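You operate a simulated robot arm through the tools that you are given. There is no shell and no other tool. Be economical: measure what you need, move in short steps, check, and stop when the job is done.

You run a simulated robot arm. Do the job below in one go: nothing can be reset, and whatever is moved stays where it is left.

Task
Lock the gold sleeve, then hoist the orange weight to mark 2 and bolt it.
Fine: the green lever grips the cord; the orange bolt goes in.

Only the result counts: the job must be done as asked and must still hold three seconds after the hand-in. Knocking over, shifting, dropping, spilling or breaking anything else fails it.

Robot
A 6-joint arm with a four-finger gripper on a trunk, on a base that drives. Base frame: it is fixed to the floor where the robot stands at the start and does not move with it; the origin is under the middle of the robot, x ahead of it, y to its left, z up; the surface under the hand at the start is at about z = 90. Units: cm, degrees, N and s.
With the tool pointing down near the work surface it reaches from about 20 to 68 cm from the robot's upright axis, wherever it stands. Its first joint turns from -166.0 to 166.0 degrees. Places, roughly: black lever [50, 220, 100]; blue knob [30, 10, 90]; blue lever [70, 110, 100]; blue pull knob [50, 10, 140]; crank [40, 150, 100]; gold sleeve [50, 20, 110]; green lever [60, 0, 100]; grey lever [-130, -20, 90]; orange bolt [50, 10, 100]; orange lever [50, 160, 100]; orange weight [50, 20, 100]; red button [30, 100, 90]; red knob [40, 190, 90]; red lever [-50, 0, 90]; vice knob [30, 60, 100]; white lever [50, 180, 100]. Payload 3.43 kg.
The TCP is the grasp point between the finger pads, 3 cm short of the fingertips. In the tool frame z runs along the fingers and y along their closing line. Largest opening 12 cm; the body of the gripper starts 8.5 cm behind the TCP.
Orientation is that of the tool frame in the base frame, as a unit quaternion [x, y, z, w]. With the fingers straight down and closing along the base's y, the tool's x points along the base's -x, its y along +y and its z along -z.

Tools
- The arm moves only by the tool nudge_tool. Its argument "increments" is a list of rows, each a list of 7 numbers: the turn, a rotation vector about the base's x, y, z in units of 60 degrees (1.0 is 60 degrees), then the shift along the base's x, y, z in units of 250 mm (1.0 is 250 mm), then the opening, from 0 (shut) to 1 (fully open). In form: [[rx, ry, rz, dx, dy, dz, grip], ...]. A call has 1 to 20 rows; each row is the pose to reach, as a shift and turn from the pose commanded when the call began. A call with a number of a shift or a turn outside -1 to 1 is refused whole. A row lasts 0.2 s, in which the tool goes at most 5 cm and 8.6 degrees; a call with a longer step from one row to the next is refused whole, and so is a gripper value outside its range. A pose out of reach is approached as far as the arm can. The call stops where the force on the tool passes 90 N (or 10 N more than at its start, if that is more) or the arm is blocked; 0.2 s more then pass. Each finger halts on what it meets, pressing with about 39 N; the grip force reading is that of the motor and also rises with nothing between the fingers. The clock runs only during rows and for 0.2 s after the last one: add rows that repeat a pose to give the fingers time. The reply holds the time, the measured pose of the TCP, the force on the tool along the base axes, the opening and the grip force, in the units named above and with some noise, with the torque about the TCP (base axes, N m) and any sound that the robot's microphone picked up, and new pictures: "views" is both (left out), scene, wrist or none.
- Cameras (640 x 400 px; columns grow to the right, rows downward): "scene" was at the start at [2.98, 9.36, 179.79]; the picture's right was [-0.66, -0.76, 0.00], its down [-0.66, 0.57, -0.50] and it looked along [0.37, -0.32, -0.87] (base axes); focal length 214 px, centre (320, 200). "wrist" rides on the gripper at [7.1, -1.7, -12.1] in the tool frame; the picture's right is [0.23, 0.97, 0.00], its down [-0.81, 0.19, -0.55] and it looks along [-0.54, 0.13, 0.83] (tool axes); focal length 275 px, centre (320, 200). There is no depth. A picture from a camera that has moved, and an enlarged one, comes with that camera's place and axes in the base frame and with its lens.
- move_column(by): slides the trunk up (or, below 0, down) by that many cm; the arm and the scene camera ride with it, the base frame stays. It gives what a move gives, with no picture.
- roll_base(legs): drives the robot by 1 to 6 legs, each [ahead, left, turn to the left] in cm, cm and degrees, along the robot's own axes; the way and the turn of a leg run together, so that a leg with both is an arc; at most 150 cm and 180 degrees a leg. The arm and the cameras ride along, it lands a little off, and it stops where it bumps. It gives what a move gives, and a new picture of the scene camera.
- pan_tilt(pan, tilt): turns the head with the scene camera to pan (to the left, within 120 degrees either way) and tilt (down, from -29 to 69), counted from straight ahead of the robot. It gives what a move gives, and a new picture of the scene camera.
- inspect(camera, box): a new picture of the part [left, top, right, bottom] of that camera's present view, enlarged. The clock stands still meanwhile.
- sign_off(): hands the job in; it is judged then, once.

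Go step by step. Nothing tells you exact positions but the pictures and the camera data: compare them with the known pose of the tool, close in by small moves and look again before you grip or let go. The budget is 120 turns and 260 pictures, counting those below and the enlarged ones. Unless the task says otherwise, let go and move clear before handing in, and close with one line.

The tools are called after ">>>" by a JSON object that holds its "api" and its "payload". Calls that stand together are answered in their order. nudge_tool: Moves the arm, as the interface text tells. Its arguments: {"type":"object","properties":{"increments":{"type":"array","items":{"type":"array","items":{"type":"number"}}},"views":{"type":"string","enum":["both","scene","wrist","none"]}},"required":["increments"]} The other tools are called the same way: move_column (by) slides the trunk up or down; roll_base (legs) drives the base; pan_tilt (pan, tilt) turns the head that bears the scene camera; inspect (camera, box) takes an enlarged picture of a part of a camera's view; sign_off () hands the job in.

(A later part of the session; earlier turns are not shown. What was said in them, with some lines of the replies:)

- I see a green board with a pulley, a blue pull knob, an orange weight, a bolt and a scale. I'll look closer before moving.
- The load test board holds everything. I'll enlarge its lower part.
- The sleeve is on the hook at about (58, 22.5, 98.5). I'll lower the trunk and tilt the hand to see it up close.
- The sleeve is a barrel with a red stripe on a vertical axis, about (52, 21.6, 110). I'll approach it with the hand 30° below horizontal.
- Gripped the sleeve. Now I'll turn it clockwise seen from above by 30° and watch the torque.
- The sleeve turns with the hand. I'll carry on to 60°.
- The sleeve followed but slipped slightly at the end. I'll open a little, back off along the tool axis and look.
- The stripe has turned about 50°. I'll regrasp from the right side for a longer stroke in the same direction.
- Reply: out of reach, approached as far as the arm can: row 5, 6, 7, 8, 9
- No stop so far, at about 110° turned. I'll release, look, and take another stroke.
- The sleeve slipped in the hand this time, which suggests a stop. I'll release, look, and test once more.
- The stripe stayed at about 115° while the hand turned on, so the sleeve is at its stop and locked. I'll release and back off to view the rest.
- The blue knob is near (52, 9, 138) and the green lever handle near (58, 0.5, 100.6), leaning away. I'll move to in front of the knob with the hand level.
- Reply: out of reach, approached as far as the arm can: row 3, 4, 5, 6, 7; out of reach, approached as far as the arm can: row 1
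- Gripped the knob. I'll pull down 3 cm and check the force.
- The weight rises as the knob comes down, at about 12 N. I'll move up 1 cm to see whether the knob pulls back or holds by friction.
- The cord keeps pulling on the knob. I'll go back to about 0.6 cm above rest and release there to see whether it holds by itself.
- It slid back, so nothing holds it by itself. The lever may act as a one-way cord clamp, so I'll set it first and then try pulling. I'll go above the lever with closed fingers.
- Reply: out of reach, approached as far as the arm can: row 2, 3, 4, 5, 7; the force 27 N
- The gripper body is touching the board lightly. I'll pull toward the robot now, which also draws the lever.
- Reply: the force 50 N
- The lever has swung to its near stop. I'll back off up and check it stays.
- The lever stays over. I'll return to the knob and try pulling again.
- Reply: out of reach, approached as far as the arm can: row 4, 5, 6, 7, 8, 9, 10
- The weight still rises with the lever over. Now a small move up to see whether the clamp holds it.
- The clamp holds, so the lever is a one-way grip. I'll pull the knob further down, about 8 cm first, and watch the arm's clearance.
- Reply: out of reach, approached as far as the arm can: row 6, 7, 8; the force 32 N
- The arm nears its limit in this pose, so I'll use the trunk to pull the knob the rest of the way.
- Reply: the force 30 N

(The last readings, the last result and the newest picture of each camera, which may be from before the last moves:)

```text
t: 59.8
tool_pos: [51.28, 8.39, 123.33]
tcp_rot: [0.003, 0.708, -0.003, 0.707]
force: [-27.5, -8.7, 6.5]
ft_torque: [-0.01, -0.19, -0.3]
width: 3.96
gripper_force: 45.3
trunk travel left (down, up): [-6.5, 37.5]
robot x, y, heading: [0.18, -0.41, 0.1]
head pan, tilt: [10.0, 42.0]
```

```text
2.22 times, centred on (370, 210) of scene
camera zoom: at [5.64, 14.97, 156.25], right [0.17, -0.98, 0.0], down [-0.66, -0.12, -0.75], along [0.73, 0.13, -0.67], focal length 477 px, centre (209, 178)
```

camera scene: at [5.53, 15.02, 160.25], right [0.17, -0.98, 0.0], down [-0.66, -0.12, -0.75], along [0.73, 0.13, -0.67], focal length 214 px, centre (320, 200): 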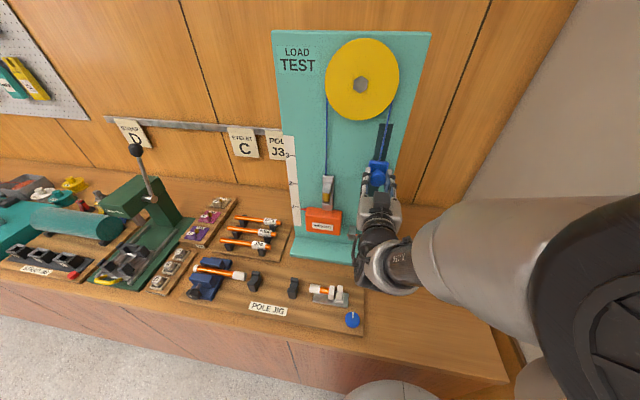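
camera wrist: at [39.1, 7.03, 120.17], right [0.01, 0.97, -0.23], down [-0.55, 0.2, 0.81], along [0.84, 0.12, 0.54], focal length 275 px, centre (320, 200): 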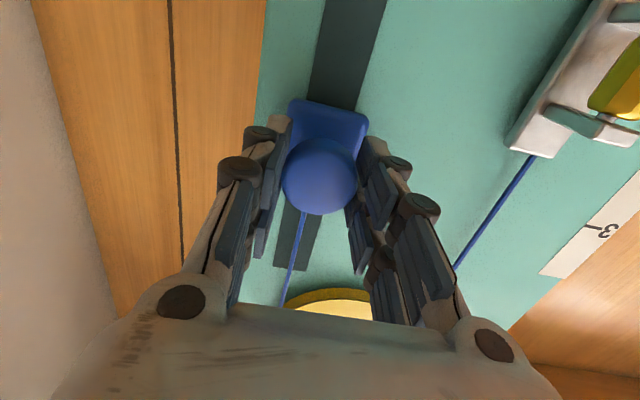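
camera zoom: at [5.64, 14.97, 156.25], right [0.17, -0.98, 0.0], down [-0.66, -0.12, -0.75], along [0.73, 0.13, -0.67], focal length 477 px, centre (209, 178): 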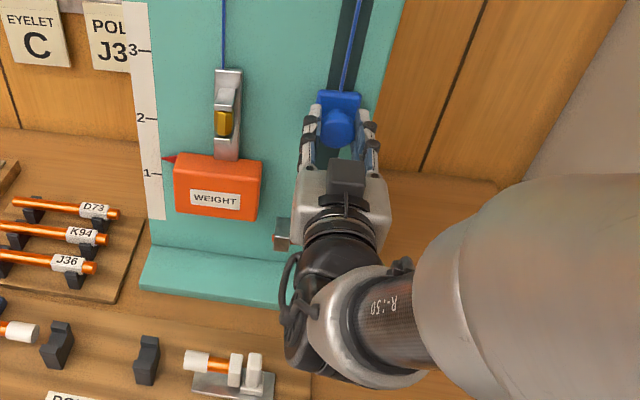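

>>> {"api": "move_column", "payload": {"by": -3.5}}

>>> {"api": "inspect", "payload": {"camera": "scene", "box": [270, 150, 350, 210]}}

>>> {"api": "inspect", "payload": {"camera": "scene", "box": [250, 120, 490, 300]}}

```text
t: 60.6
tool_pos: [51.47, 8.51, 119.73]
tcp_rot: [0.003, 0.708, -0.003, 0.706]
force: [-26.0, -11.2, 7.1]
ft_torque: [0.04, -0.45, -0.31]
width: 3.96
gripper_force: 44.6
trunk travel left (down, up): [-3.0, 41.0]
robot x, y, heading: [0.16, 0.13, -0.1]
head pan, tilt: [10.0, 42.0]
```

```text
6.67 times, centred on (310, 180) of scene
camera zoom: at [5.7, 14.95, 152.75], right [0.17, -0.98, 0.0], down [-0.66, -0.12, -0.75], along [0.73, 0.13, -0.67], focal length 1430 px, centre (387, 333)
```

zoom: 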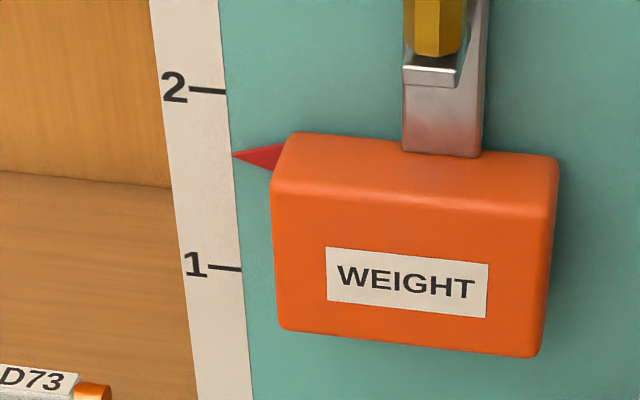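

```text
2.22 times, centred on (370, 210) of scene
camera zoom: at [5.7, 14.95, 152.75], right [0.17, -0.98, 0.0], down [-0.66, -0.12, -0.75], along [0.73, 0.13, -0.67], focal length 477 px, centre (209, 178)
```

zoom: 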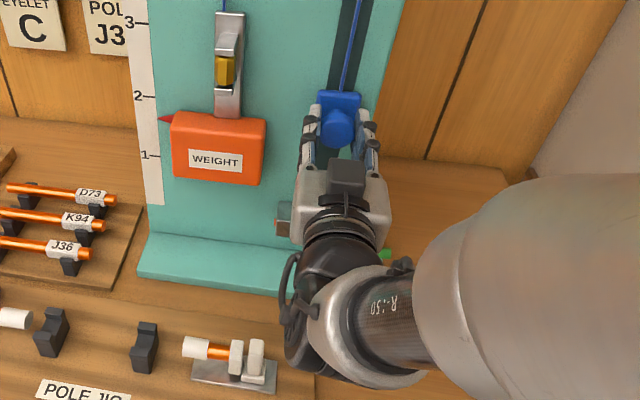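

>>> {"api": "move_column", "payload": {"by": -1.5}}

>>> {"api": "inspect", "payload": {"camera": "scene", "box": [270, 150, 350, 210]}}

```text
t: 61.2
tool_pos: [51.34, 8.44, 118.33]
tcp_rot: [0.002, 0.707, -0.002, 0.707]
force: [-25.5, -11.8, 6.2]
ft_torque: [0.02, -0.59, -0.27]
width: 3.94
gripper_force: 44.7
trunk travel left (down, up): [-1.5, 42.5]
robot x, y, heading: [-0.13, -0.03, 0.3]
head pan, tilt: [10.0, 42.0]
```

```text
6.67 times, centred on (310, 180) of scene
camera zoom: at [5.71, 14.94, 151.25], right [0.17, -0.98, 0.0], down [-0.66, -0.12, -0.75], along [0.73, 0.13, -0.67], focal length 1430 px, centre (387, 333)
```

zoom: 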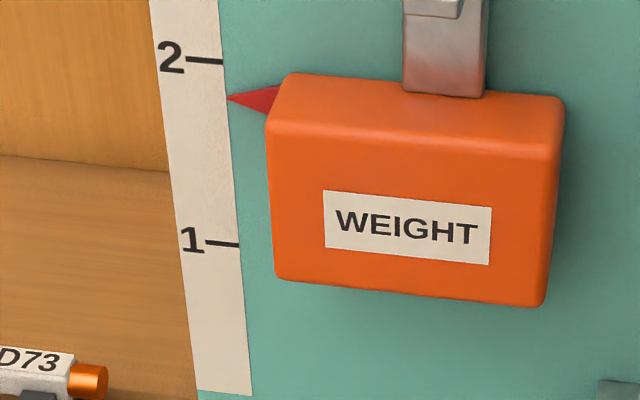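

Still about 1–2 cm short of mark 2, allowing for parallax. I'll release and retreat, checking that it holds, then look level with the wrist camera.

>>> {"api": "nudge_tool", "payload": {"increments": [[0, 0, 0, 0, 0, 0, 0.3], [0, 0, 0, 0, 0, 0, 0.45], [0, 0, 0, 0, 0, 0, 0.45], [0, 0, 0, -0.1, 0, 0, 0.45], [0, 0, 0, -0.2, 0, 0, 0.45], [0, 0, 0, -0.3, 0, 0.03, 0.45], [0, 0, 0, -0.4, 0, 0.06, 0.45]]}}

>>> {"api": "inspect", "payload": {"camera": "scene", "box": [270, 150, 350, 210]}}

```text
t: 62.8
tool_pos: [46.48, 12.96, 124.21]
tcp_rot: [0.0, 0.707, -0.002, 0.707]
force: [-0.1, -0.6, -0.1]
ft_torque: [-0.01, 0.03, 0.09]
width: 5.42
gripper_force: 0.1
out of reach, approached as far as the arm can: row 4, 5, 6, 7
trunk travel left (down, up): [-1.5, 42.5]
robot x, y, heading: [0.12, 0.17, 0.2]
head pan, tilt: [10.0, 42.0]
camera scene: at [5.97, 15.14, 151.25], right [0.18, -0.98, 0.0], down [-0.66, -0.12, -0.74], along [0.73, 0.13, -0.67], focal length 214 px, centre (320, 200)
camera wrist: at [34.48, 11.35, 117.08], right [0.0, 0.97, -0.23], down [-0.55, 0.2, 0.81], along [0.83, 0.13, 0.54], focal length 275 px, centre (320, 200)
```

scene: 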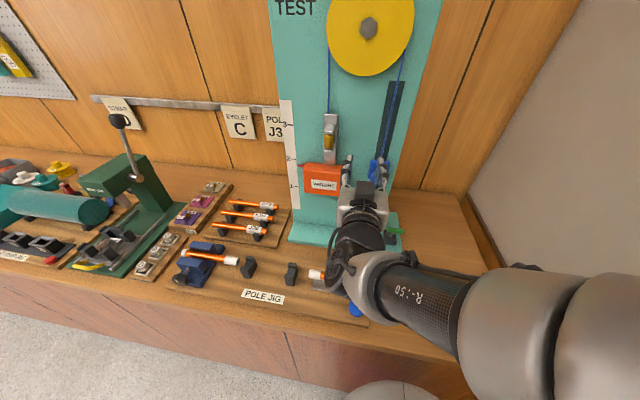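
wrist: 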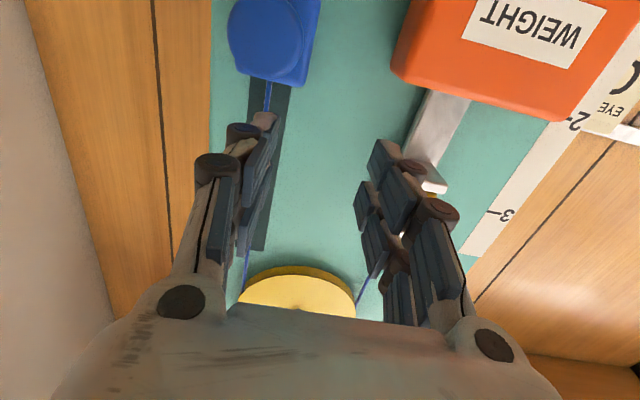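

```text
6.67 times, centred on (310, 180) of scene
camera zoom: at [5.97, 15.14, 151.25], right [0.18, -0.98, 0.0], down [-0.66, -0.12, -0.74], along [0.73, 0.13, -0.67], focal length 1430 px, centre (387, 333)
```

zoom: 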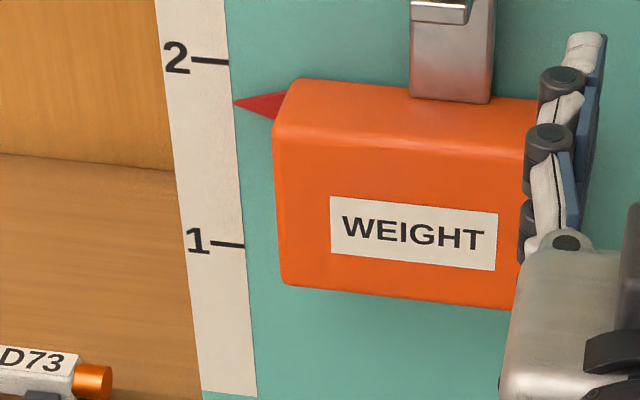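

It held with a 0.2 cm slip. Now I'll back the hand away and use the wrist camera level with the pointer.

>>> {"api": "nudge_tool", "payload": {"increments": [[0, 0.13, 0, -0.12, 0, 0.02, 0.5], [0, 0.26, 0, -0.24, 0.02, 0.02, 0.6], [0, 0.39, 0, -0.36, 0.1, 0, 0.7], [0, 0.52, 0, -0.42, 0.22, -0.06, 0.8], [0, 0.65, 0, -0.42, 0.34, -0.14, 0.9], [0, 0.75, 0, -0.4, 0.46, -0.22, 1], [0, 0.75, 0, -0.38, 0.56, -0.3, 1], [0, 0.75, 0, -0.38, 0.6, -0.33, 1], [0, 0.75, 0, -0.38, 0.6, -0.33, 1]], "views": "wrist"}}

>>> {"api": "inspect", "payload": {"camera": "wrist", "box": [220, 150, 420, 290]}}

```text
t: 64.8
tool_pos: [37.21, 27.43, 115.58]
tcp_rot: [0.001, 0.925, -0.004, 0.381]
force: [-0.2, 1.0, -0.2]
ft_torque: [0.0, -0.02, 0.0]
width: 11.99
gripper_force: 0.0
trunk travel left (down, up): [-1.5, 42.5]
robot x, y, heading: [0.34, -0.08, 0.0]
head pan, tilt: [10.0, 42.0]
camera wrist: at [23.77, 25.93, 119.18], right [-0.16, 0.97, -0.17], down [0.19, 0.2, 0.96], along [0.97, 0.12, -0.21], focal length 275 px, centre (320, 200)
```

wrist: 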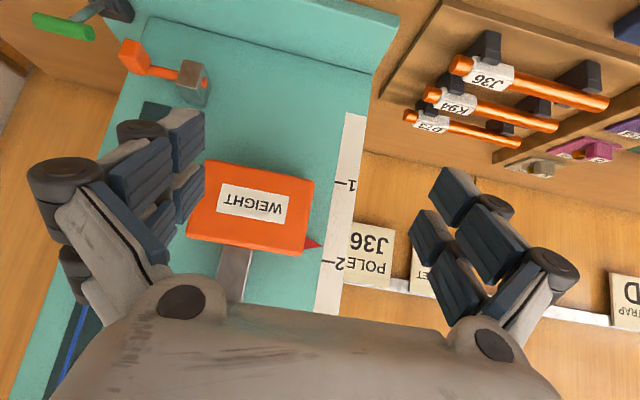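

```text
2.86 times, centred on (320, 220) of wrist
camera zoom: at [23.77, 25.93, 119.18], right [-0.16, 0.97, -0.17], down [0.19, 0.2, 0.96], along [0.97, 0.12, -0.21], focal length 786 px, centre (320, 143)
```

zoom: 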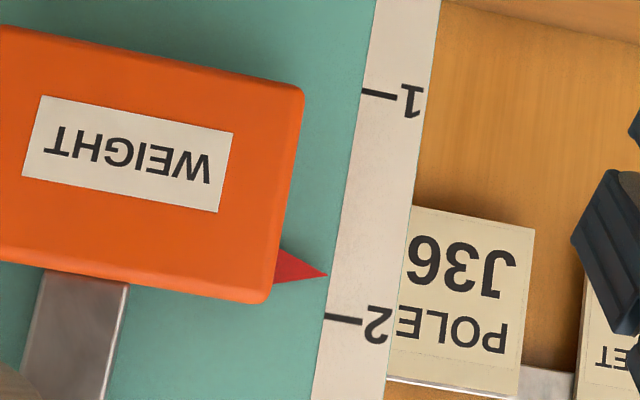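

The pointer is about 1.8 cm below mark 2. I'll regrip the knob (now at about z 118.5) with the hand tilted 30° down and pull a further 1.8 cm.

>>> {"api": "nudge_tool", "payload": {"increments": [[0, -0.1, 0, -0.05, -0.12, 0.06, 0.9], [0, -0.2, 0, -0.05, -0.26, 0.12, 0.8], [0, -0.25, 0, -0.03, -0.4, 0.18, 0.7], [0, -0.25, 0, 0.0, -0.54, 0.24, 0.6], [0, -0.25, 0, 0.08, -0.66, 0.292, 0.5], [0, -0.25, 0, 0.18, -0.76, 0.292, 0.5], [0, -0.25, 0, 0.28, -0.76, 0.292, 0.5], [0, -0.25, 0, 0.344, -0.76, 0.292, 0.5], [0, -0.25, 0, 0.344, -0.76, 0.292, 0.5]], "views": "wrist"}}

```text
t: 66.8
tool_pos: [45.98, 8.45, 122.86]
tcp_rot: [0.002, 0.867, -0.004, 0.498]
force: [0.0, -0.3, -1.1]
ft_torque: [-0.01, 0.02, -0.02]
width: 6.01
gripper_force: 0.2
trunk travel left (down, up): [-1.5, 42.5]
robot x, y, heading: [-0.06, 0.3, -0.3]
head pan, tilt: [10.0, 42.0]
camera wrist: at [31.93, 7.0, 122.8], right [-0.11, 0.97, -0.2], down [-0.07, 0.2, 0.98], along [0.99, 0.12, 0.04], focal length 275 px, centre (320, 200)
```

wrist: 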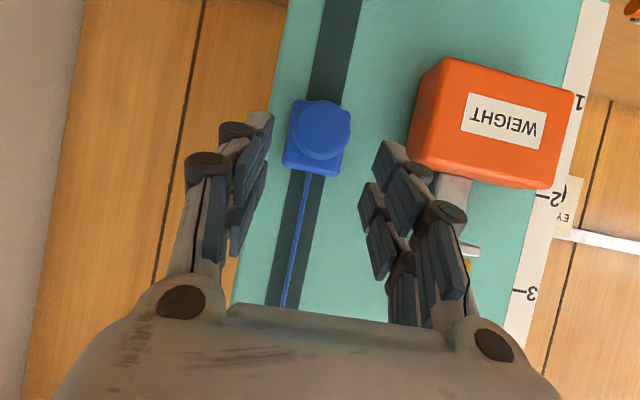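

>>> {"api": "nudge_tool", "payload": {"increments": [[0, 0, 0, 0.06, 0, -0.035, 0.5], [0, 0, 0, 0.12, 0, -0.07, 0.5], [0, 0, 0, 0.17, 0, -0.1, 0.5], [0, 0, 0, 0.2, 0, -0.12, 0.5], [0, 0, 0, 0.2, 0, -0.12, 0.3], [0, 0, 0, 0.2, 0, -0.12, 0.1], [0, 0, 0, 0.2, 0, -0.12, 0.1], [0, 0, 0, 0.2, 0, -0.12, 0.1]], "views": "wrist"}}

>>> {"api": "inspect", "payload": {"camera": "scene", "box": [270, 150, 350, 210]}}

```text
t: 68.6
tool_pos: [50.96, 8.36, 119.82]
tcp_rot: [0.002, 0.867, -0.004, 0.498]
force: [1.2, -0.9, 0.1]
ft_torque: [0.08, 0.06, -0.06]
width: 3.98
gripper_force: 44.8
trunk travel left (down, up): [-1.5, 42.5]
robot x, y, heading: [-0.32, -0.18, -0.3]
head pan, tilt: [10.0, 42.0]
camera wrist: at [36.99, 7.01, 119.81], right [-0.11, 0.97, -0.2], down [-0.07, 0.2, 0.98], along [0.99, 0.12, 0.04], focal length 275 px, centre (320, 200)
```

wrist: 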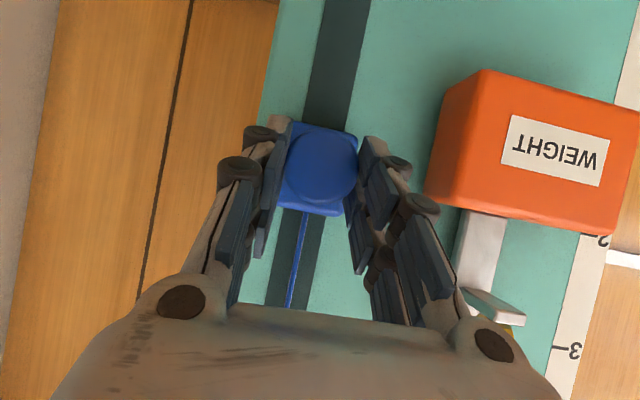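

```text
6.67 times, centred on (310, 180) of scene
camera zoom: at [6.2, 15.14, 151.21], right [0.17, -0.98, 0.0], down [-0.66, -0.12, -0.74], along [0.73, 0.13, -0.67], focal length 1430 px, centre (387, 333)
```

zoom: 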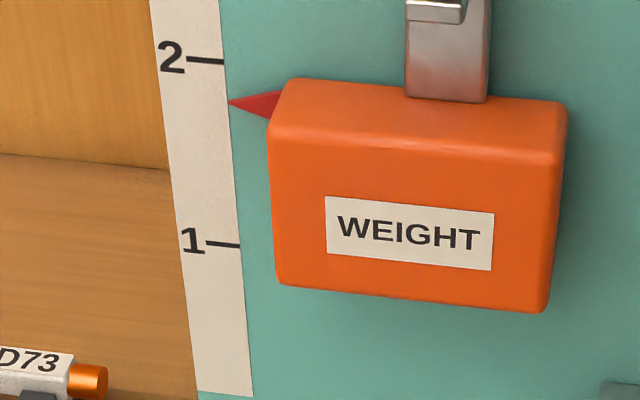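

>>> {"api": "nudge_tool", "payload": {"increments": [[0, 0, 0, 0, 0, -0.02, 0.1], [0, 0, 0, 0, 0, -0.04, 0.1], [0, 0, 0, 0, 0, -0.06, 0.1], [0, 0, 0, 0, 0, -0.078, 0.1], [0, 0, 0, 0, 0, -0.078, 0.1]], "views": "none"}}

>>> {"api": "inspect", "payload": {"camera": "scene", "box": [270, 150, 350, 210]}}

```text
t: 69.8
tool_pos: [51.16, 8.55, 117.95]
tcp_rot: [0.001, 0.867, -0.004, 0.498]
force: [4.2, -1.1, 9.0]
ft_torque: [-0.03, -0.97, -0.23]
width: 4.0
gripper_force: 44.8
trunk travel left (down, up): [-1.5, 42.5]
robot x, y, heading: [0.14, -0.14, 0.1]
head pan, tilt: [10.0, 42.0]
```

```text
6.67 times, centred on (310, 180) of scene
camera zoom: at [6.18, 15.12, 151.22], right [0.17, -0.98, 0.0], down [-0.66, -0.12, -0.74], along [0.73, 0.13, -0.67], focal length 1430 px, centre (387, 333)
```

zoom: 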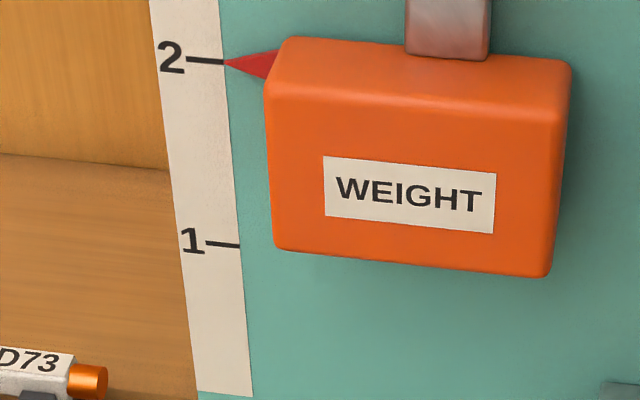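

The pointer is aligned with a small allowance for slip. I'll release, retreat and check from level.

>>> {"api": "nudge_tool", "payload": {"increments": [[0, 0, 0, 0, 0, 0, 0.3], [0, 0, 0, 0, 0, 0, 0.45], [0, 0, 0, 0, 0, 0, 0.45], [0, 0, 0, -0.08, 0, 0.045, 0.45], [0, 0, 0, -0.18, 0, 0.1, 0.45], [0, 0, 0, -0.28, 0, 0.12, 0.45], [0, 0.05, 0, -0.4, 0.05, 0.12, 0.5], [0, 0.12, 0, -0.5, 0.15, 0.08, 0.6], [0, 0.2, 0, -0.53, 0.3, 0.04, 0.8], [0, 0.25, 0, -0.53, 0.45, 0.0, 1], [0, 0.25, 0, -0.53, 0.6, -0.05, 1], [0, 0.25, 0, -0.53, 0.75, -0.08, 1], [0, 0.25, 0, -0.53, 0.75, -0.08, 1]]}}

>>> {"api": "inspect", "payload": {"camera": "wrist", "box": [220, 150, 420, 290]}}

>>> {"api": "inspect", "payload": {"camera": "wrist", "box": [20, 0, 340, 200]}}

```text
t: 72.6
tool_pos: [37.69, 27.39, 115.81]
tcp_rot: [0.001, 0.925, -0.003, 0.381]
force: [0.3, -0.3, 1.1]
ft_torque: [0.0, 0.0, -0.01]
width: 11.99
gripper_force: 0.1
trunk travel left (down, up): [-1.5, 42.5]
robot x, y, heading: [0.05, -0.19, -0.1]
head pan, tilt: [10.0, 42.0]
camera scene: at [6.19, 15.14, 151.21], right [0.17, -0.98, 0.0], down [-0.66, -0.12, -0.74], along [0.73, 0.13, -0.67], focal length 214 px, centre (320, 200)
camera wrist: at [24.14, 25.92, 119.4], right [-0.16, 0.97, -0.17], down [0.19, 0.2, 0.96], along [0.97, 0.12, -0.21], focal length 275 px, centre (320, 200)
```

scene: 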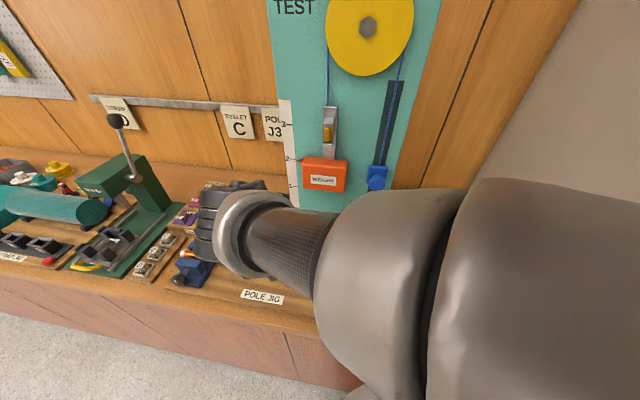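
wrist: 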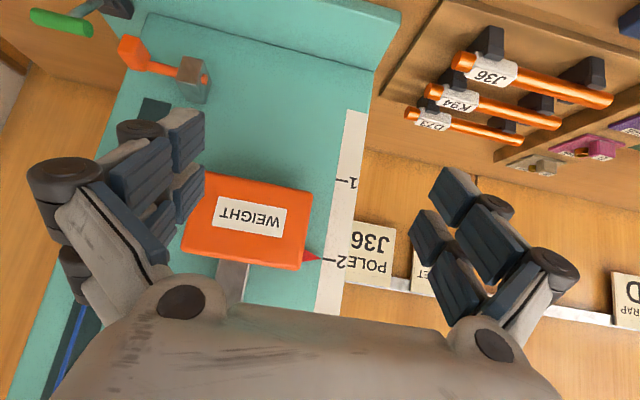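

```text
2.86 times, centred on (320, 220) of wrist
camera zoom: at [24.14, 25.92, 119.4], right [-0.16, 0.97, -0.17], down [0.19, 0.2, 0.96], along [0.97, 0.12, -0.21], focal length 786 px, centre (320, 143)
```

zoom: 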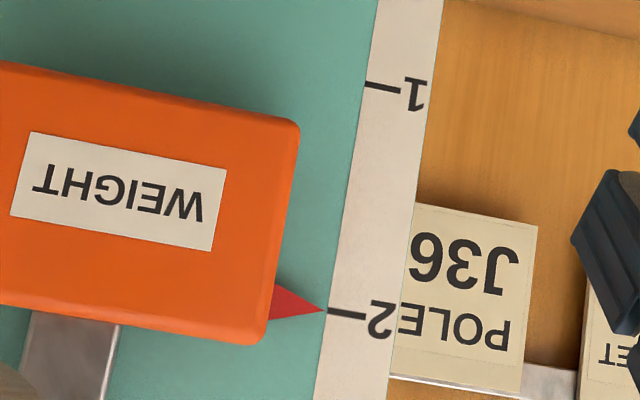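

```text
2.00 times, centred on (180, 100) of wrist
camera zoom: at [24.14, 25.92, 119.4], right [-0.16, 0.97, -0.17], down [0.19, 0.2, 0.96], along [0.97, 0.12, -0.21], focal length 551 px, centre (600, 400)
```

zoom: 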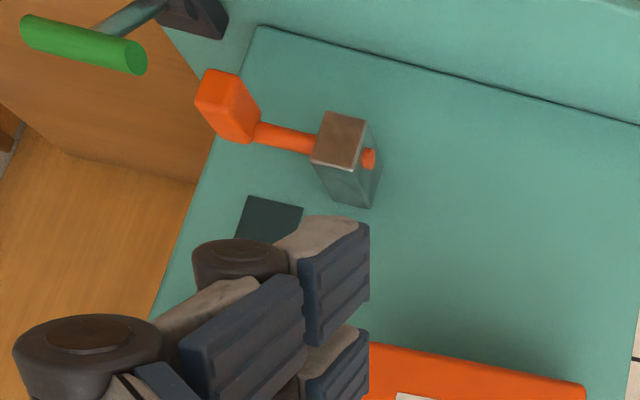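

The pointer is exactly at mark 2 and the weight is holding. Next is the orange bolt near (52–54, 7–14, 102), to be pushed toward +y; I'll look from above it.

>>> {"api": "nudge_tool", "payload": {"increments": [[0, 0.08, 0, -0.03, -0.12, 0.04, 0.8], [0, 0.16, 0, -0.03, -0.26, 0.08, 0.6], [0, 0.25, 0, -0.03, -0.4, 0.1, 0.4], [0, 0.25, 0, 0.0, -0.54, 0.1, 0.2], [0, 0.25, 0, 0.05, -0.68, 0.08, 0.0], [0, 0.25, 0, 0.12, -0.8, 0.04, 0], [0, 0.25, 0, 0.2, -0.9, 0.0, 0], [0, 0.25, 0, 0.2, -0.9, 0.0, 0]]}}

>>> {"api": "inspect", "payload": {"camera": "wrist", "box": [240, 0, 480, 150]}}

>>> {"api": "inspect", "payload": {"camera": "scene", "box": [320, 150, 440, 260]}}

```text
t: 74.4
tool_pos: [42.77, 4.65, 115.79]
tcp_rot: [0.0, 0.966, -0.004, 0.257]
force: [0.0, 0.3, -1.4]
ft_torque: [-0.01, -0.01, -0.02]
width: 0.23
gripper_force: 2.3
trunk travel left (down, up): [-1.5, 42.5]
robot x, y, heading: [0.31, -0.07, -0.1]
head pan, tilt: [10.0, 42.0]
camera scene: at [6.19, 15.15, 151.21], right [0.17, -0.98, 0.0], down [-0.66, -0.12, -0.74], along [0.73, 0.13, -0.67], focal length 214 px, centre (320, 200)
camera wrist: at [30.64, 3.21, 122.73], right [-0.2, 0.97, -0.12], down [0.43, 0.2, 0.88], along [0.88, 0.12, -0.46], focal length 275 px, centre (320, 200)
```

scene: 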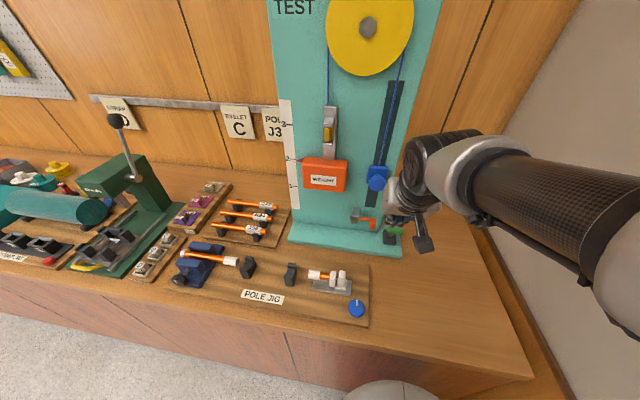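
wrist: 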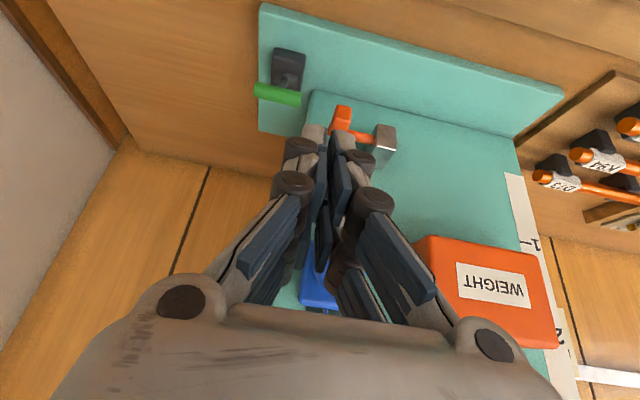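

```text
2.67 times, centred on (360, 75) of wrist
camera zoom: at [30.64, 3.21, 122.73], right [-0.2, 0.97, -0.12], down [0.43, 0.2, 0.88], along [0.88, 0.12, -0.46], focal length 734 px, centre (213, 533)
```

zoom: 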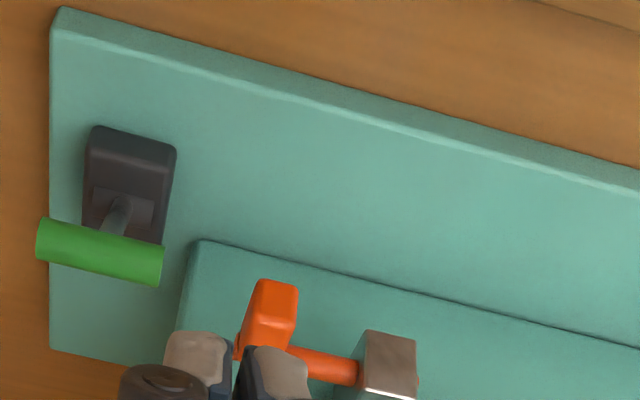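

```text
3.64 times, centred on (380, 205) of scene
camera zoom: at [6.19, 15.15, 151.21], right [0.17, -0.98, 0.0], down [-0.66, -0.12, -0.74], along [0.73, 0.13, -0.67], focal length 780 px, centre (102, 182)
```

zoom: 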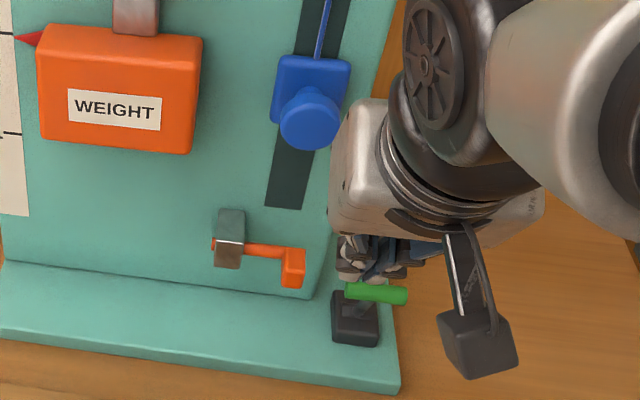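

The lever's handle end is at y≈2.5 and the bolt's handle spans y≈6–8 at z≈102. I'll slip the closed fingertips into the gap between them, above the lever.

>>> {"api": "nudge_tool", "payload": {"increments": [[0, -0.08, 0, 0.06, -0.03, -0.1, 0], [0, -0.167, 0, 0.13, -0.03, -0.2, 0], [0, -0.167, 0, 0.21, -0.03, -0.304, 0], [0, -0.167, 0, 0.26, -0.03, -0.365, 0], [0, -0.167, 0, 0.3, -0.03, -0.415, 0], [0, -0.167, 0, 0.3, -0.03, -0.415, 0]]}}

>>> {"api": "inspect", "payload": {"camera": "wrist", "box": [220, 50, 420, 200]}}

>>> {"api": "inspect", "payload": {"camera": "scene", "box": [320, 150, 440, 260]}}

```text
t: 75.8
tool_pos: [50.19, 4.11, 105.48]
tcp_rot: [0.0, 0.94, -0.003, 0.34]
force: [0.3, -0.1, 0.0]
ft_torque: [0.03, 0.02, -0.03]
width: 0.0
gripper_force: 32.2
trunk travel left (down, up): [-1.5, 42.5]
robot x, y, heading: [-0.18, 0.23, -0.2]
head pan, tilt: [10.0, 42.0]
camera scene: at [6.2, 15.15, 151.21], right [0.17, -0.98, 0.0], down [-0.66, -0.12, -0.74], along [0.73, 0.13, -0.67], focal length 214 px, centre (320, 200)
camera wrist: at [37.05, 2.58, 110.24], right [-0.17, 0.97, -0.15], down [0.27, 0.2, 0.94], along [0.95, 0.12, -0.3], focal length 275 px, centre (320, 200)
```

scene: 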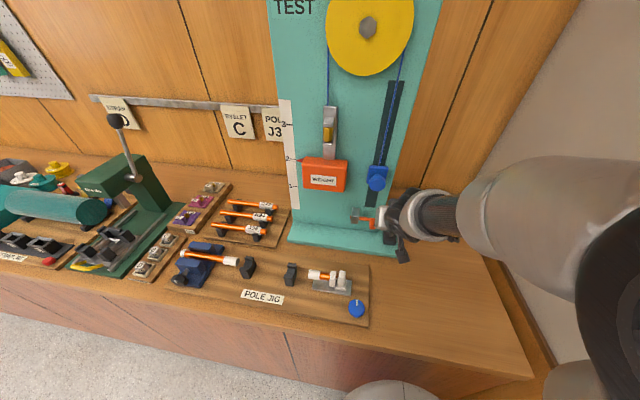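
wrist: 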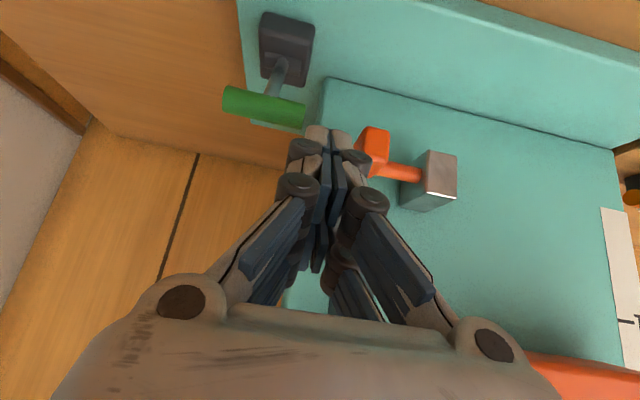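

```text
2.67 times, centred on (320, 125) of wrist
camera zoom: at [37.05, 2.58, 110.24], right [-0.17, 0.97, -0.15], down [0.27, 0.2, 0.94], along [0.95, 0.12, -0.3], focal length 734 px, centre (320, 400)
```

zoom: 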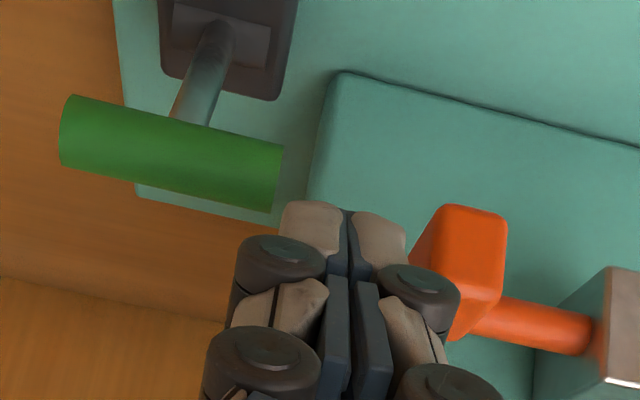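

```text
3.64 times, centred on (380, 205) of scene
camera zoom: at [6.2, 15.15, 151.21], right [0.17, -0.98, 0.0], down [-0.66, -0.12, -0.74], along [0.73, 0.13, -0.67], focal length 780 px, centre (102, 182)
```

zoom: 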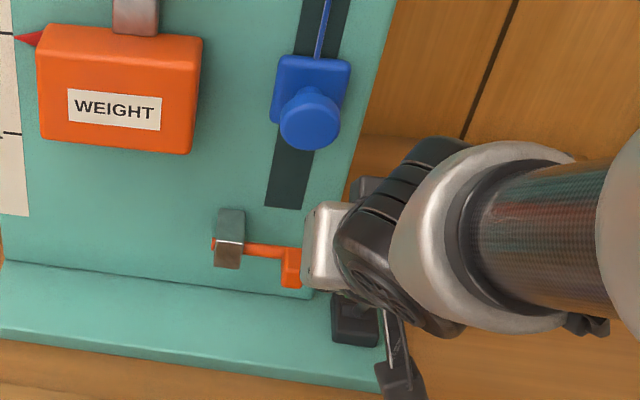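

>>> {"api": "nudge_tool", "payload": {"increments": [[0, 0, 0, 0.018, -0.004, -0.02, 0], [0, 0, 0, 0.036, -0.004, -0.04, 0], [0, 0, 0, 0.036, 0.01, -0.04, 0], [0, 0, 0, 0.036, 0.03, -0.04, 0], [0, 0, 0, 0.036, 0.05, -0.04, 0], [0, 0, 0, 0.036, 0.07, -0.04, 0]]}}

>>> {"api": "inspect", "payload": {"camera": "wrist", "box": [220, 50, 420, 200]}}

```text
t: 77.2
tool_pos: [50.98, 5.71, 104.3]
tcp_rot: [0.001, 0.94, -0.004, 0.341]
force: [-1.6, 0.2, 1.2]
ft_torque: [0.0, 0.02, -0.02]
width: 0.01
gripper_force: 33.5
trunk travel left (down, up): [-1.5, 42.5]
robot x, y, heading: [0.22, -0.11, -0.1]
head pan, tilt: [10.0, 42.0]
camera scene: at [6.16, 15.14, 151.21], right [0.17, -0.98, 0.0], down [-0.66, -0.12, -0.74], along [0.73, 0.13, -0.67], focal length 214 px, centre (320, 200)
camera wrist: at [37.82, 4.26, 109.16], right [-0.17, 0.97, -0.15], down [0.27, 0.2, 0.94], along [0.95, 0.12, -0.3], focal length 275 px, centre (320, 200)
```

scene: 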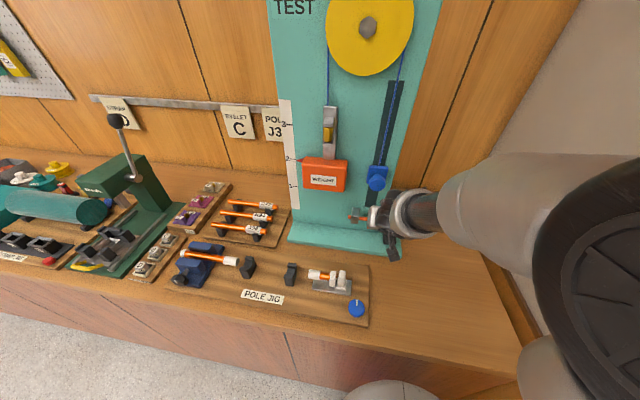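
wrist: 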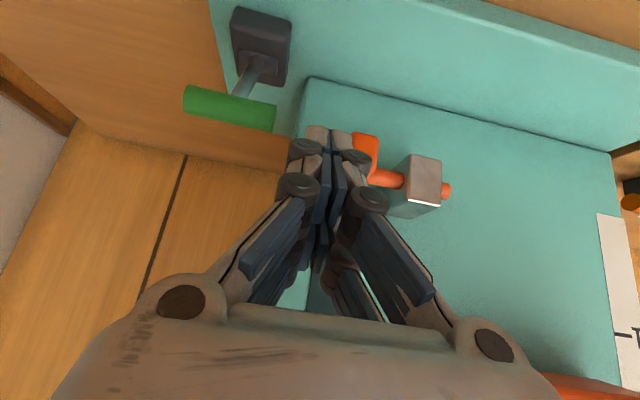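

```text
2.67 times, centred on (320, 125) of wrist
camera zoom: at [37.82, 4.26, 109.16], right [-0.17, 0.97, -0.15], down [0.27, 0.2, 0.94], along [0.95, 0.12, -0.3], focal length 734 px, centre (320, 400)
```

zoom: 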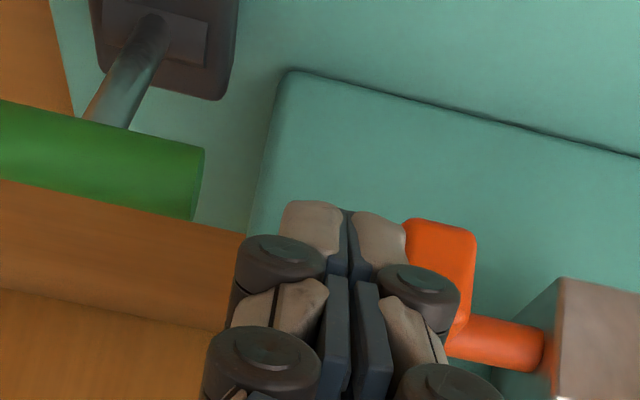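

The bolt slides easily. I'll keep pushing until its handle meets the housing.

>>> {"api": "nudge_tool", "payload": {"increments": [[0, 0, 0, 0, 0.025, 0, 0], [0, 0, 0, 0, 0.05, 0, 0], [0, 0, 0, 0, 0.075, 0, 0], [0, 0, 0, 0, 0.095, 0, 0]], "views": "wrist"}}

>>> {"api": "inspect", "payload": {"camera": "wrist", "box": [220, 50, 420, 200]}}

```text
t: 78.2
tool_pos: [50.93, 7.83, 104.56]
tcp_rot: [0.003, 0.94, -0.006, 0.341]
force: [-3.5, -12.0, 2.6]
ft_torque: [-0.16, 0.06, 0.05]
width: 0.0
gripper_force: 33.4
trunk travel left (down, up): [-1.5, 42.5]
robot x, y, heading: [-0.13, -0.07, -0.1]
head pan, tilt: [10.0, 42.0]
camera wrist: at [37.91, 6.34, 109.25], right [-0.17, 0.97, -0.15], down [0.27, 0.2, 0.94], along [0.95, 0.12, -0.3], focal length 275 px, centre (320, 200)
```

wrist: 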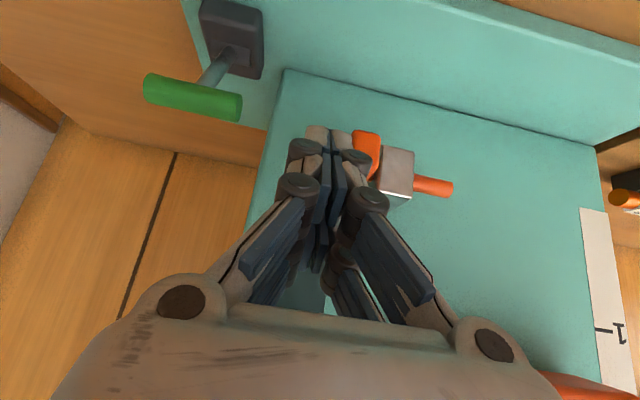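

```text
2.67 times, centred on (320, 125) of wrist
camera zoom: at [37.91, 6.34, 109.25], right [-0.17, 0.97, -0.15], down [0.27, 0.2, 0.94], along [0.95, 0.12, -0.3], focal length 734 px, centre (320, 400)
```

zoom: 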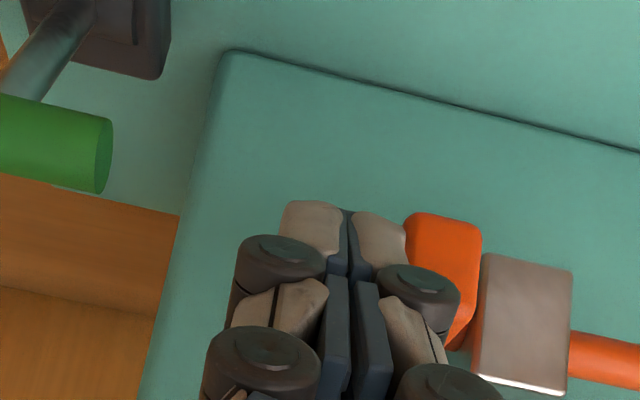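

>>> {"api": "nudge_tool", "payload": {"increments": [[0, 0, 0, 0, 0.02, 0, 0], [0, 0, 0, 0, 0.035, 0, 0], [0, 0, 0, 0, 0.035, 0, 0]], "views": "scene"}}

>>> {"api": "inspect", "payload": {"camera": "wrist", "box": [260, 80, 460, 230]}}

```text
t: 79.0
tool_pos: [50.9, 8.02, 104.35]
tcp_rot: [0.006, 0.941, -0.009, 0.339]
force: [-10.6, -43.5, 4.4]
ft_torque: [-0.77, 0.16, -0.03]
width: 0.01
gripper_force: 33.4
trunk travel left (down, up): [-1.5, 42.5]
robot x, y, heading: [0.17, -0.45, -0.2]
head pan, tilt: [10.0, 42.0]
camera scene: at [6.02, 14.5, 151.29], right [0.17, -0.98, 0.0], down [-0.66, -0.11, -0.74], along [0.73, 0.13, -0.67], focal length 214 px, centre (320, 200)
```

scene: 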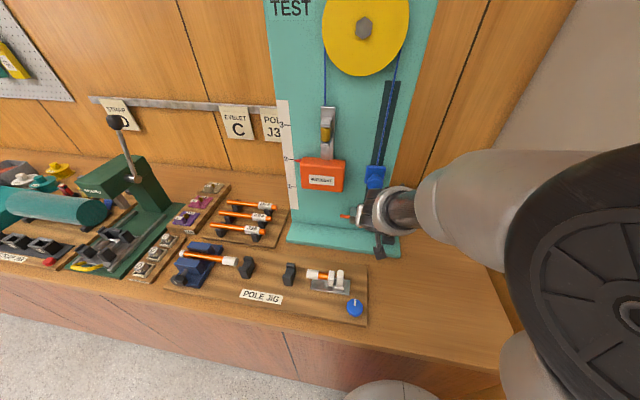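

```text
2.67 times, centred on (360, 155) of wrist
camera zoom: at [37.75, 6.7, 109.2], right [-0.16, 0.97, -0.16], down [0.28, 0.2, 0.94], along [0.95, 0.11, -0.3], focal length 734 px, centre (213, 320)
```

zoom: 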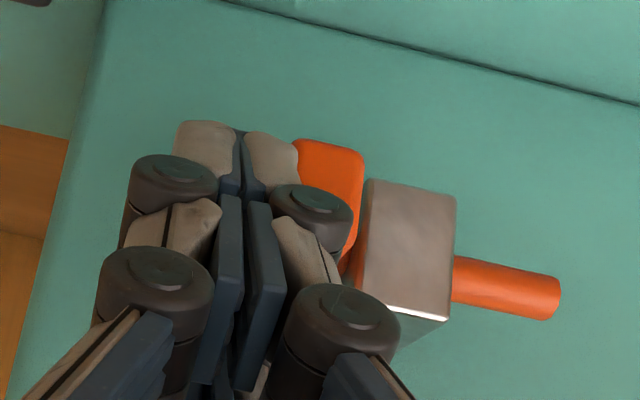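

The bolt is fully in at its stop. I'll ease off, withdraw along the tool axis and check everything.

>>> {"api": "nudge_tool", "payload": {"increments": [[0, 0, 0, 0, -0.04, 0, 0], [0, 0, 0, 0, -0.055, 0, 0], [0, 0, 0, -0.07, -0.055, 0.08, 0], [0, 0, 0, -0.17, -0.055, 0.16, 0], [0, 0, 0, -0.3, -0.055, 0.24, 0], [0, 0, 0, -0.42, 0, 0.34, 0], [0, 0, 0, -0.5, 0.12, 0.42, 0.2], [0, 0, 0, -0.55, 0.28, 0.45, 0.5], [0, 0, 0, -0.55, 0.44, 0.45, 1], [0, 0, 0, -0.55, 0.6, 0.45, 1], [0, 0, 0, -0.55, 0.72, 0.45, 1], [0, 0, 0, -0.55, 0.72, 0.45, 1]]}}

>>> {"api": "inspect", "payload": {"camera": "scene", "box": [260, 90, 430, 260]}}

>>> {"api": "inspect", "payload": {"camera": "wrist", "box": [200, 80, 440, 300]}}

```text
t: 81.6
tool_pos: [37.37, 27.05, 115.85]
tcp_rot: [0.0, 0.94, -0.003, 0.341]
force: [-0.4, 1.0, 0.2]
ft_torque: [-0.02, -0.03, 0.01]
width: 9.67
gripper_force: 0.1
trunk travel left (down, up): [-1.5, 42.5]
robot x, y, heading: [-0.01, 0.07, 0.1]
head pan, tilt: [10.0, 42.0]
camera scene: at [6.19, 15.15, 151.21], right [0.17, -0.98, 0.0], down [-0.66, -0.12, -0.74], along [0.73, 0.13, -0.67], focal length 214 px, centre (320, 200)
camera wrist: at [24.18, 25.56, 120.56], right [-0.17, 0.97, -0.15], down [0.27, 0.2, 0.94], along [0.95, 0.12, -0.3], focal length 275 px, centre (320, 200)
```

scene: 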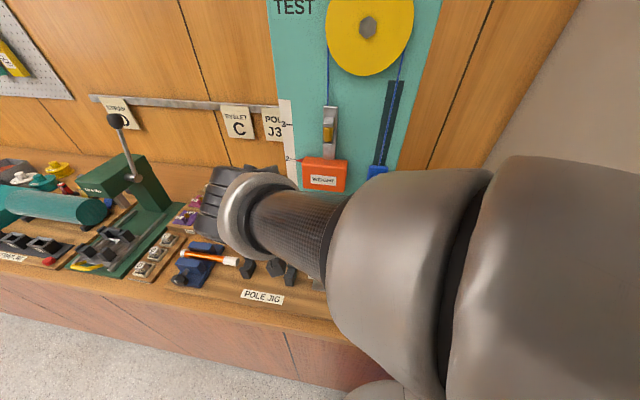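
wrist: 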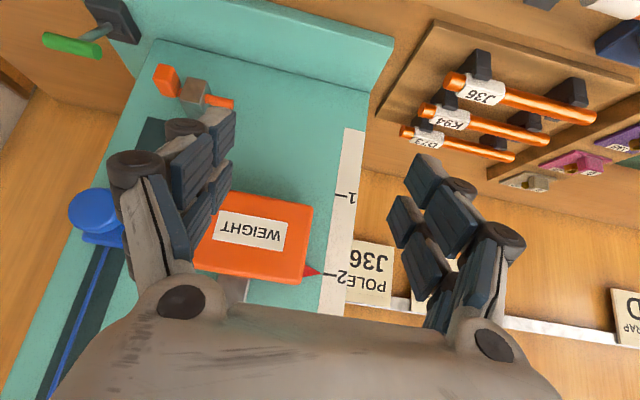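

```text
2.35 times, centred on (345, 175) of scene
camera zoom: at [6.19, 15.15, 151.21], right [0.17, -0.98, 0.0], down [-0.66, -0.12, -0.74], along [0.73, 0.13, -0.67], focal length 505 px, centre (261, 259)
```

zoom: 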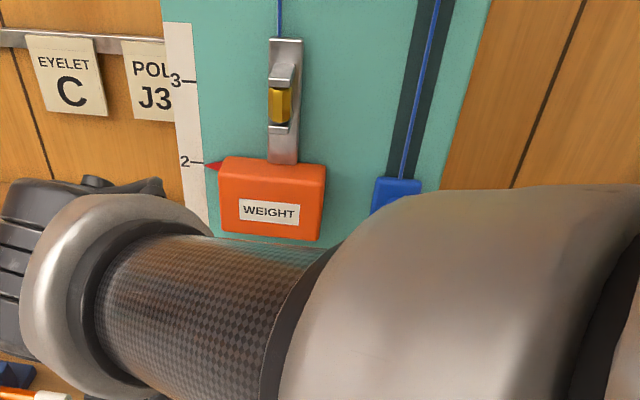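

```text
1.82 times, centred on (320, 190) of wrist
camera zoom: at [24.18, 25.56, 120.56], right [-0.17, 0.97, -0.15], down [0.27, 0.2, 0.94], along [0.95, 0.12, -0.3], focal length 500 px, centre (320, 218)
```

zoom: 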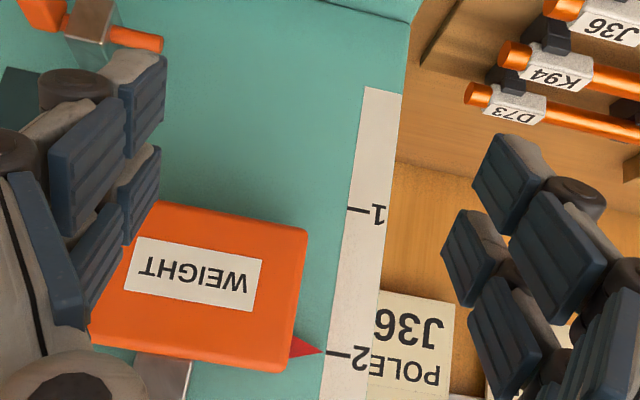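

The pointer is on 2, the bolt is in and the lever is over. I'll raise the trunk to see the whole bench before handing in.

>>> {"api": "move_column", "payload": {"by": 25}}

>>> {"api": "pan_tilt", "payload": {"pan": -10, "tilt": 55}}

>>> {"api": "inspect", "payload": {"camera": "wrist", "box": [120, 0, 400, 200]}}

```text
t: 84.2
tool_pos: [37.38, 27.02, 140.72]
tcp_rot: [0.001, 0.94, -0.004, 0.34]
force: [-0.2, 1.0, -0.6]
ft_torque: [-0.01, 0.02, -0.02]
width: 12.01
gripper_force: 0.2
trunk travel left (down, up): [-26.5, 17.5]
robot x, y, heading: [0.26, 0.17, 0.0]
head pan, tilt: [10.0, 42.0]
```

```text
t: 85.0
tool_pos: [37.23, 27.04, 140.74]
tcp_rot: [0.001, 0.94, -0.004, 0.34]
force: [-0.6, -1.0, 0.3]
ft_torque: [-0.02, 0.0, -0.05]
width: 12.0
gripper_force: 0.0
trunk travel left (down, up): [-26.5, 17.5]
robot x, y, heading: [-0.16, -0.18, -0.1]
head pan, tilt: [-10.0, 55.0]
camera scene: at [5.06, 12.46, 174.44], right [-0.17, -0.98, 0.0], down [-0.81, 0.14, -0.57], along [0.57, -0.1, -0.82], focal length 214 px, centre (320, 200)
```

scene: 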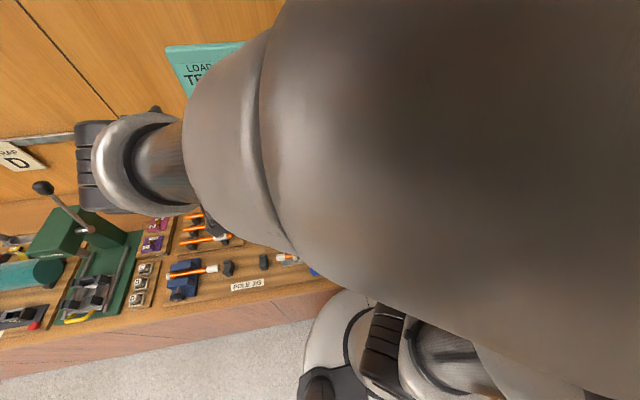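

```text
2.00 times, centred on (260, 100) of wrist
camera zoom: at [24.18, 25.54, 145.55], right [-0.17, 0.97, -0.15], down [0.27, 0.2, 0.94], along [0.95, 0.12, -0.3], focal length 551 px, centre (440, 400)
```

zoom: 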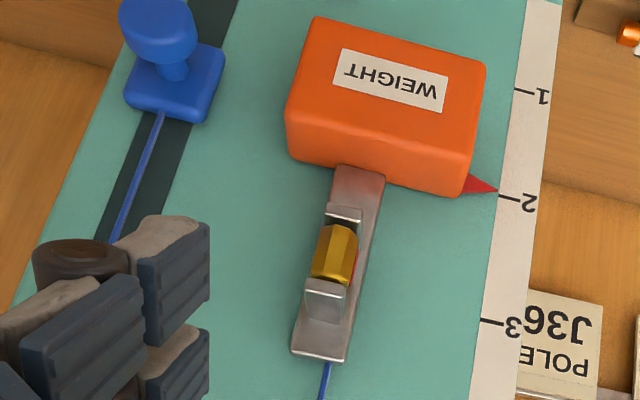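

>>> {"api": "inspect", "payload": {"camera": "wrist", "box": [250, 80, 330, 190]}}

>>> {"api": "nudge_tool", "payload": {"increments": [[0, 0, 0, -0.15, -0.1, -0.15, 1], [0, 0, 0, -0.2, -0.28, -0.3, 1], [0, 0, 0, -0.2, -0.46, -0.3, 1], [0, 0, 0, -0.2, -0.64, -0.3, 1], [0, 0, 0, -0.2, -0.7, -0.3, 1], [0, 0, 0, -0.2, -0.7, -0.3, 1]]}}

>>> {"api": "inspect", "payload": {"camera": "wrist", "box": [300, 80, 460, 200]}}

```text
3.64 times, centred on (290, 135) of wrist
camera zoom: at [24.18, 25.54, 145.55], right [-0.17, 0.97, -0.15], down [0.27, 0.2, 0.94], along [0.95, 0.12, -0.3], focal length 1001 px, centre (429, 436)
```

zoom: 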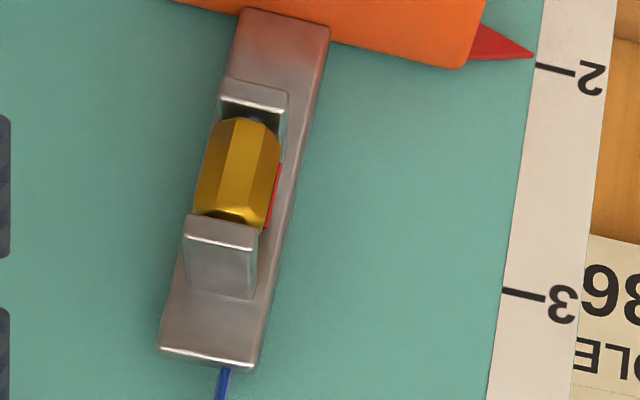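

```text
refused: row 1 steps farther than a row can; nothing moved
```

```text
3.33 times, centred on (380, 140) of wrist
camera zoom: at [24.18, 25.54, 145.55], right [-0.17, 0.97, -0.15], down [0.27, 0.2, 0.94], along [0.95, 0.12, -0.3], focal length 918 px, centre (120, 400)
```

zoom: 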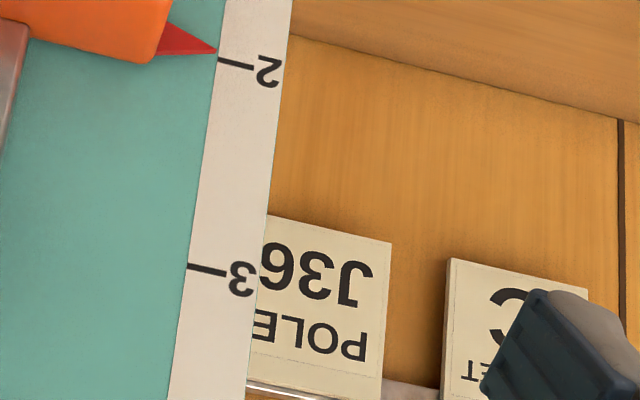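

The gold sleeve is at its stop with the red stripe turned away. The pointer is still on mark 2 with the lever over and the bolt in, and nothing else on the bench appears disturbed. The hand is clear, so I'm handing in.

>>> {"api": "sign_off", "payload": {}}

```text
The job is handed in.
```

I turned the gold sleeve to its stop, hoisted the orange weight to mark 2 with the green lever gripping the cord, and pushed the orange bolt fully in. I took that stop as locked because nothing on the sleeve marks the locked position.
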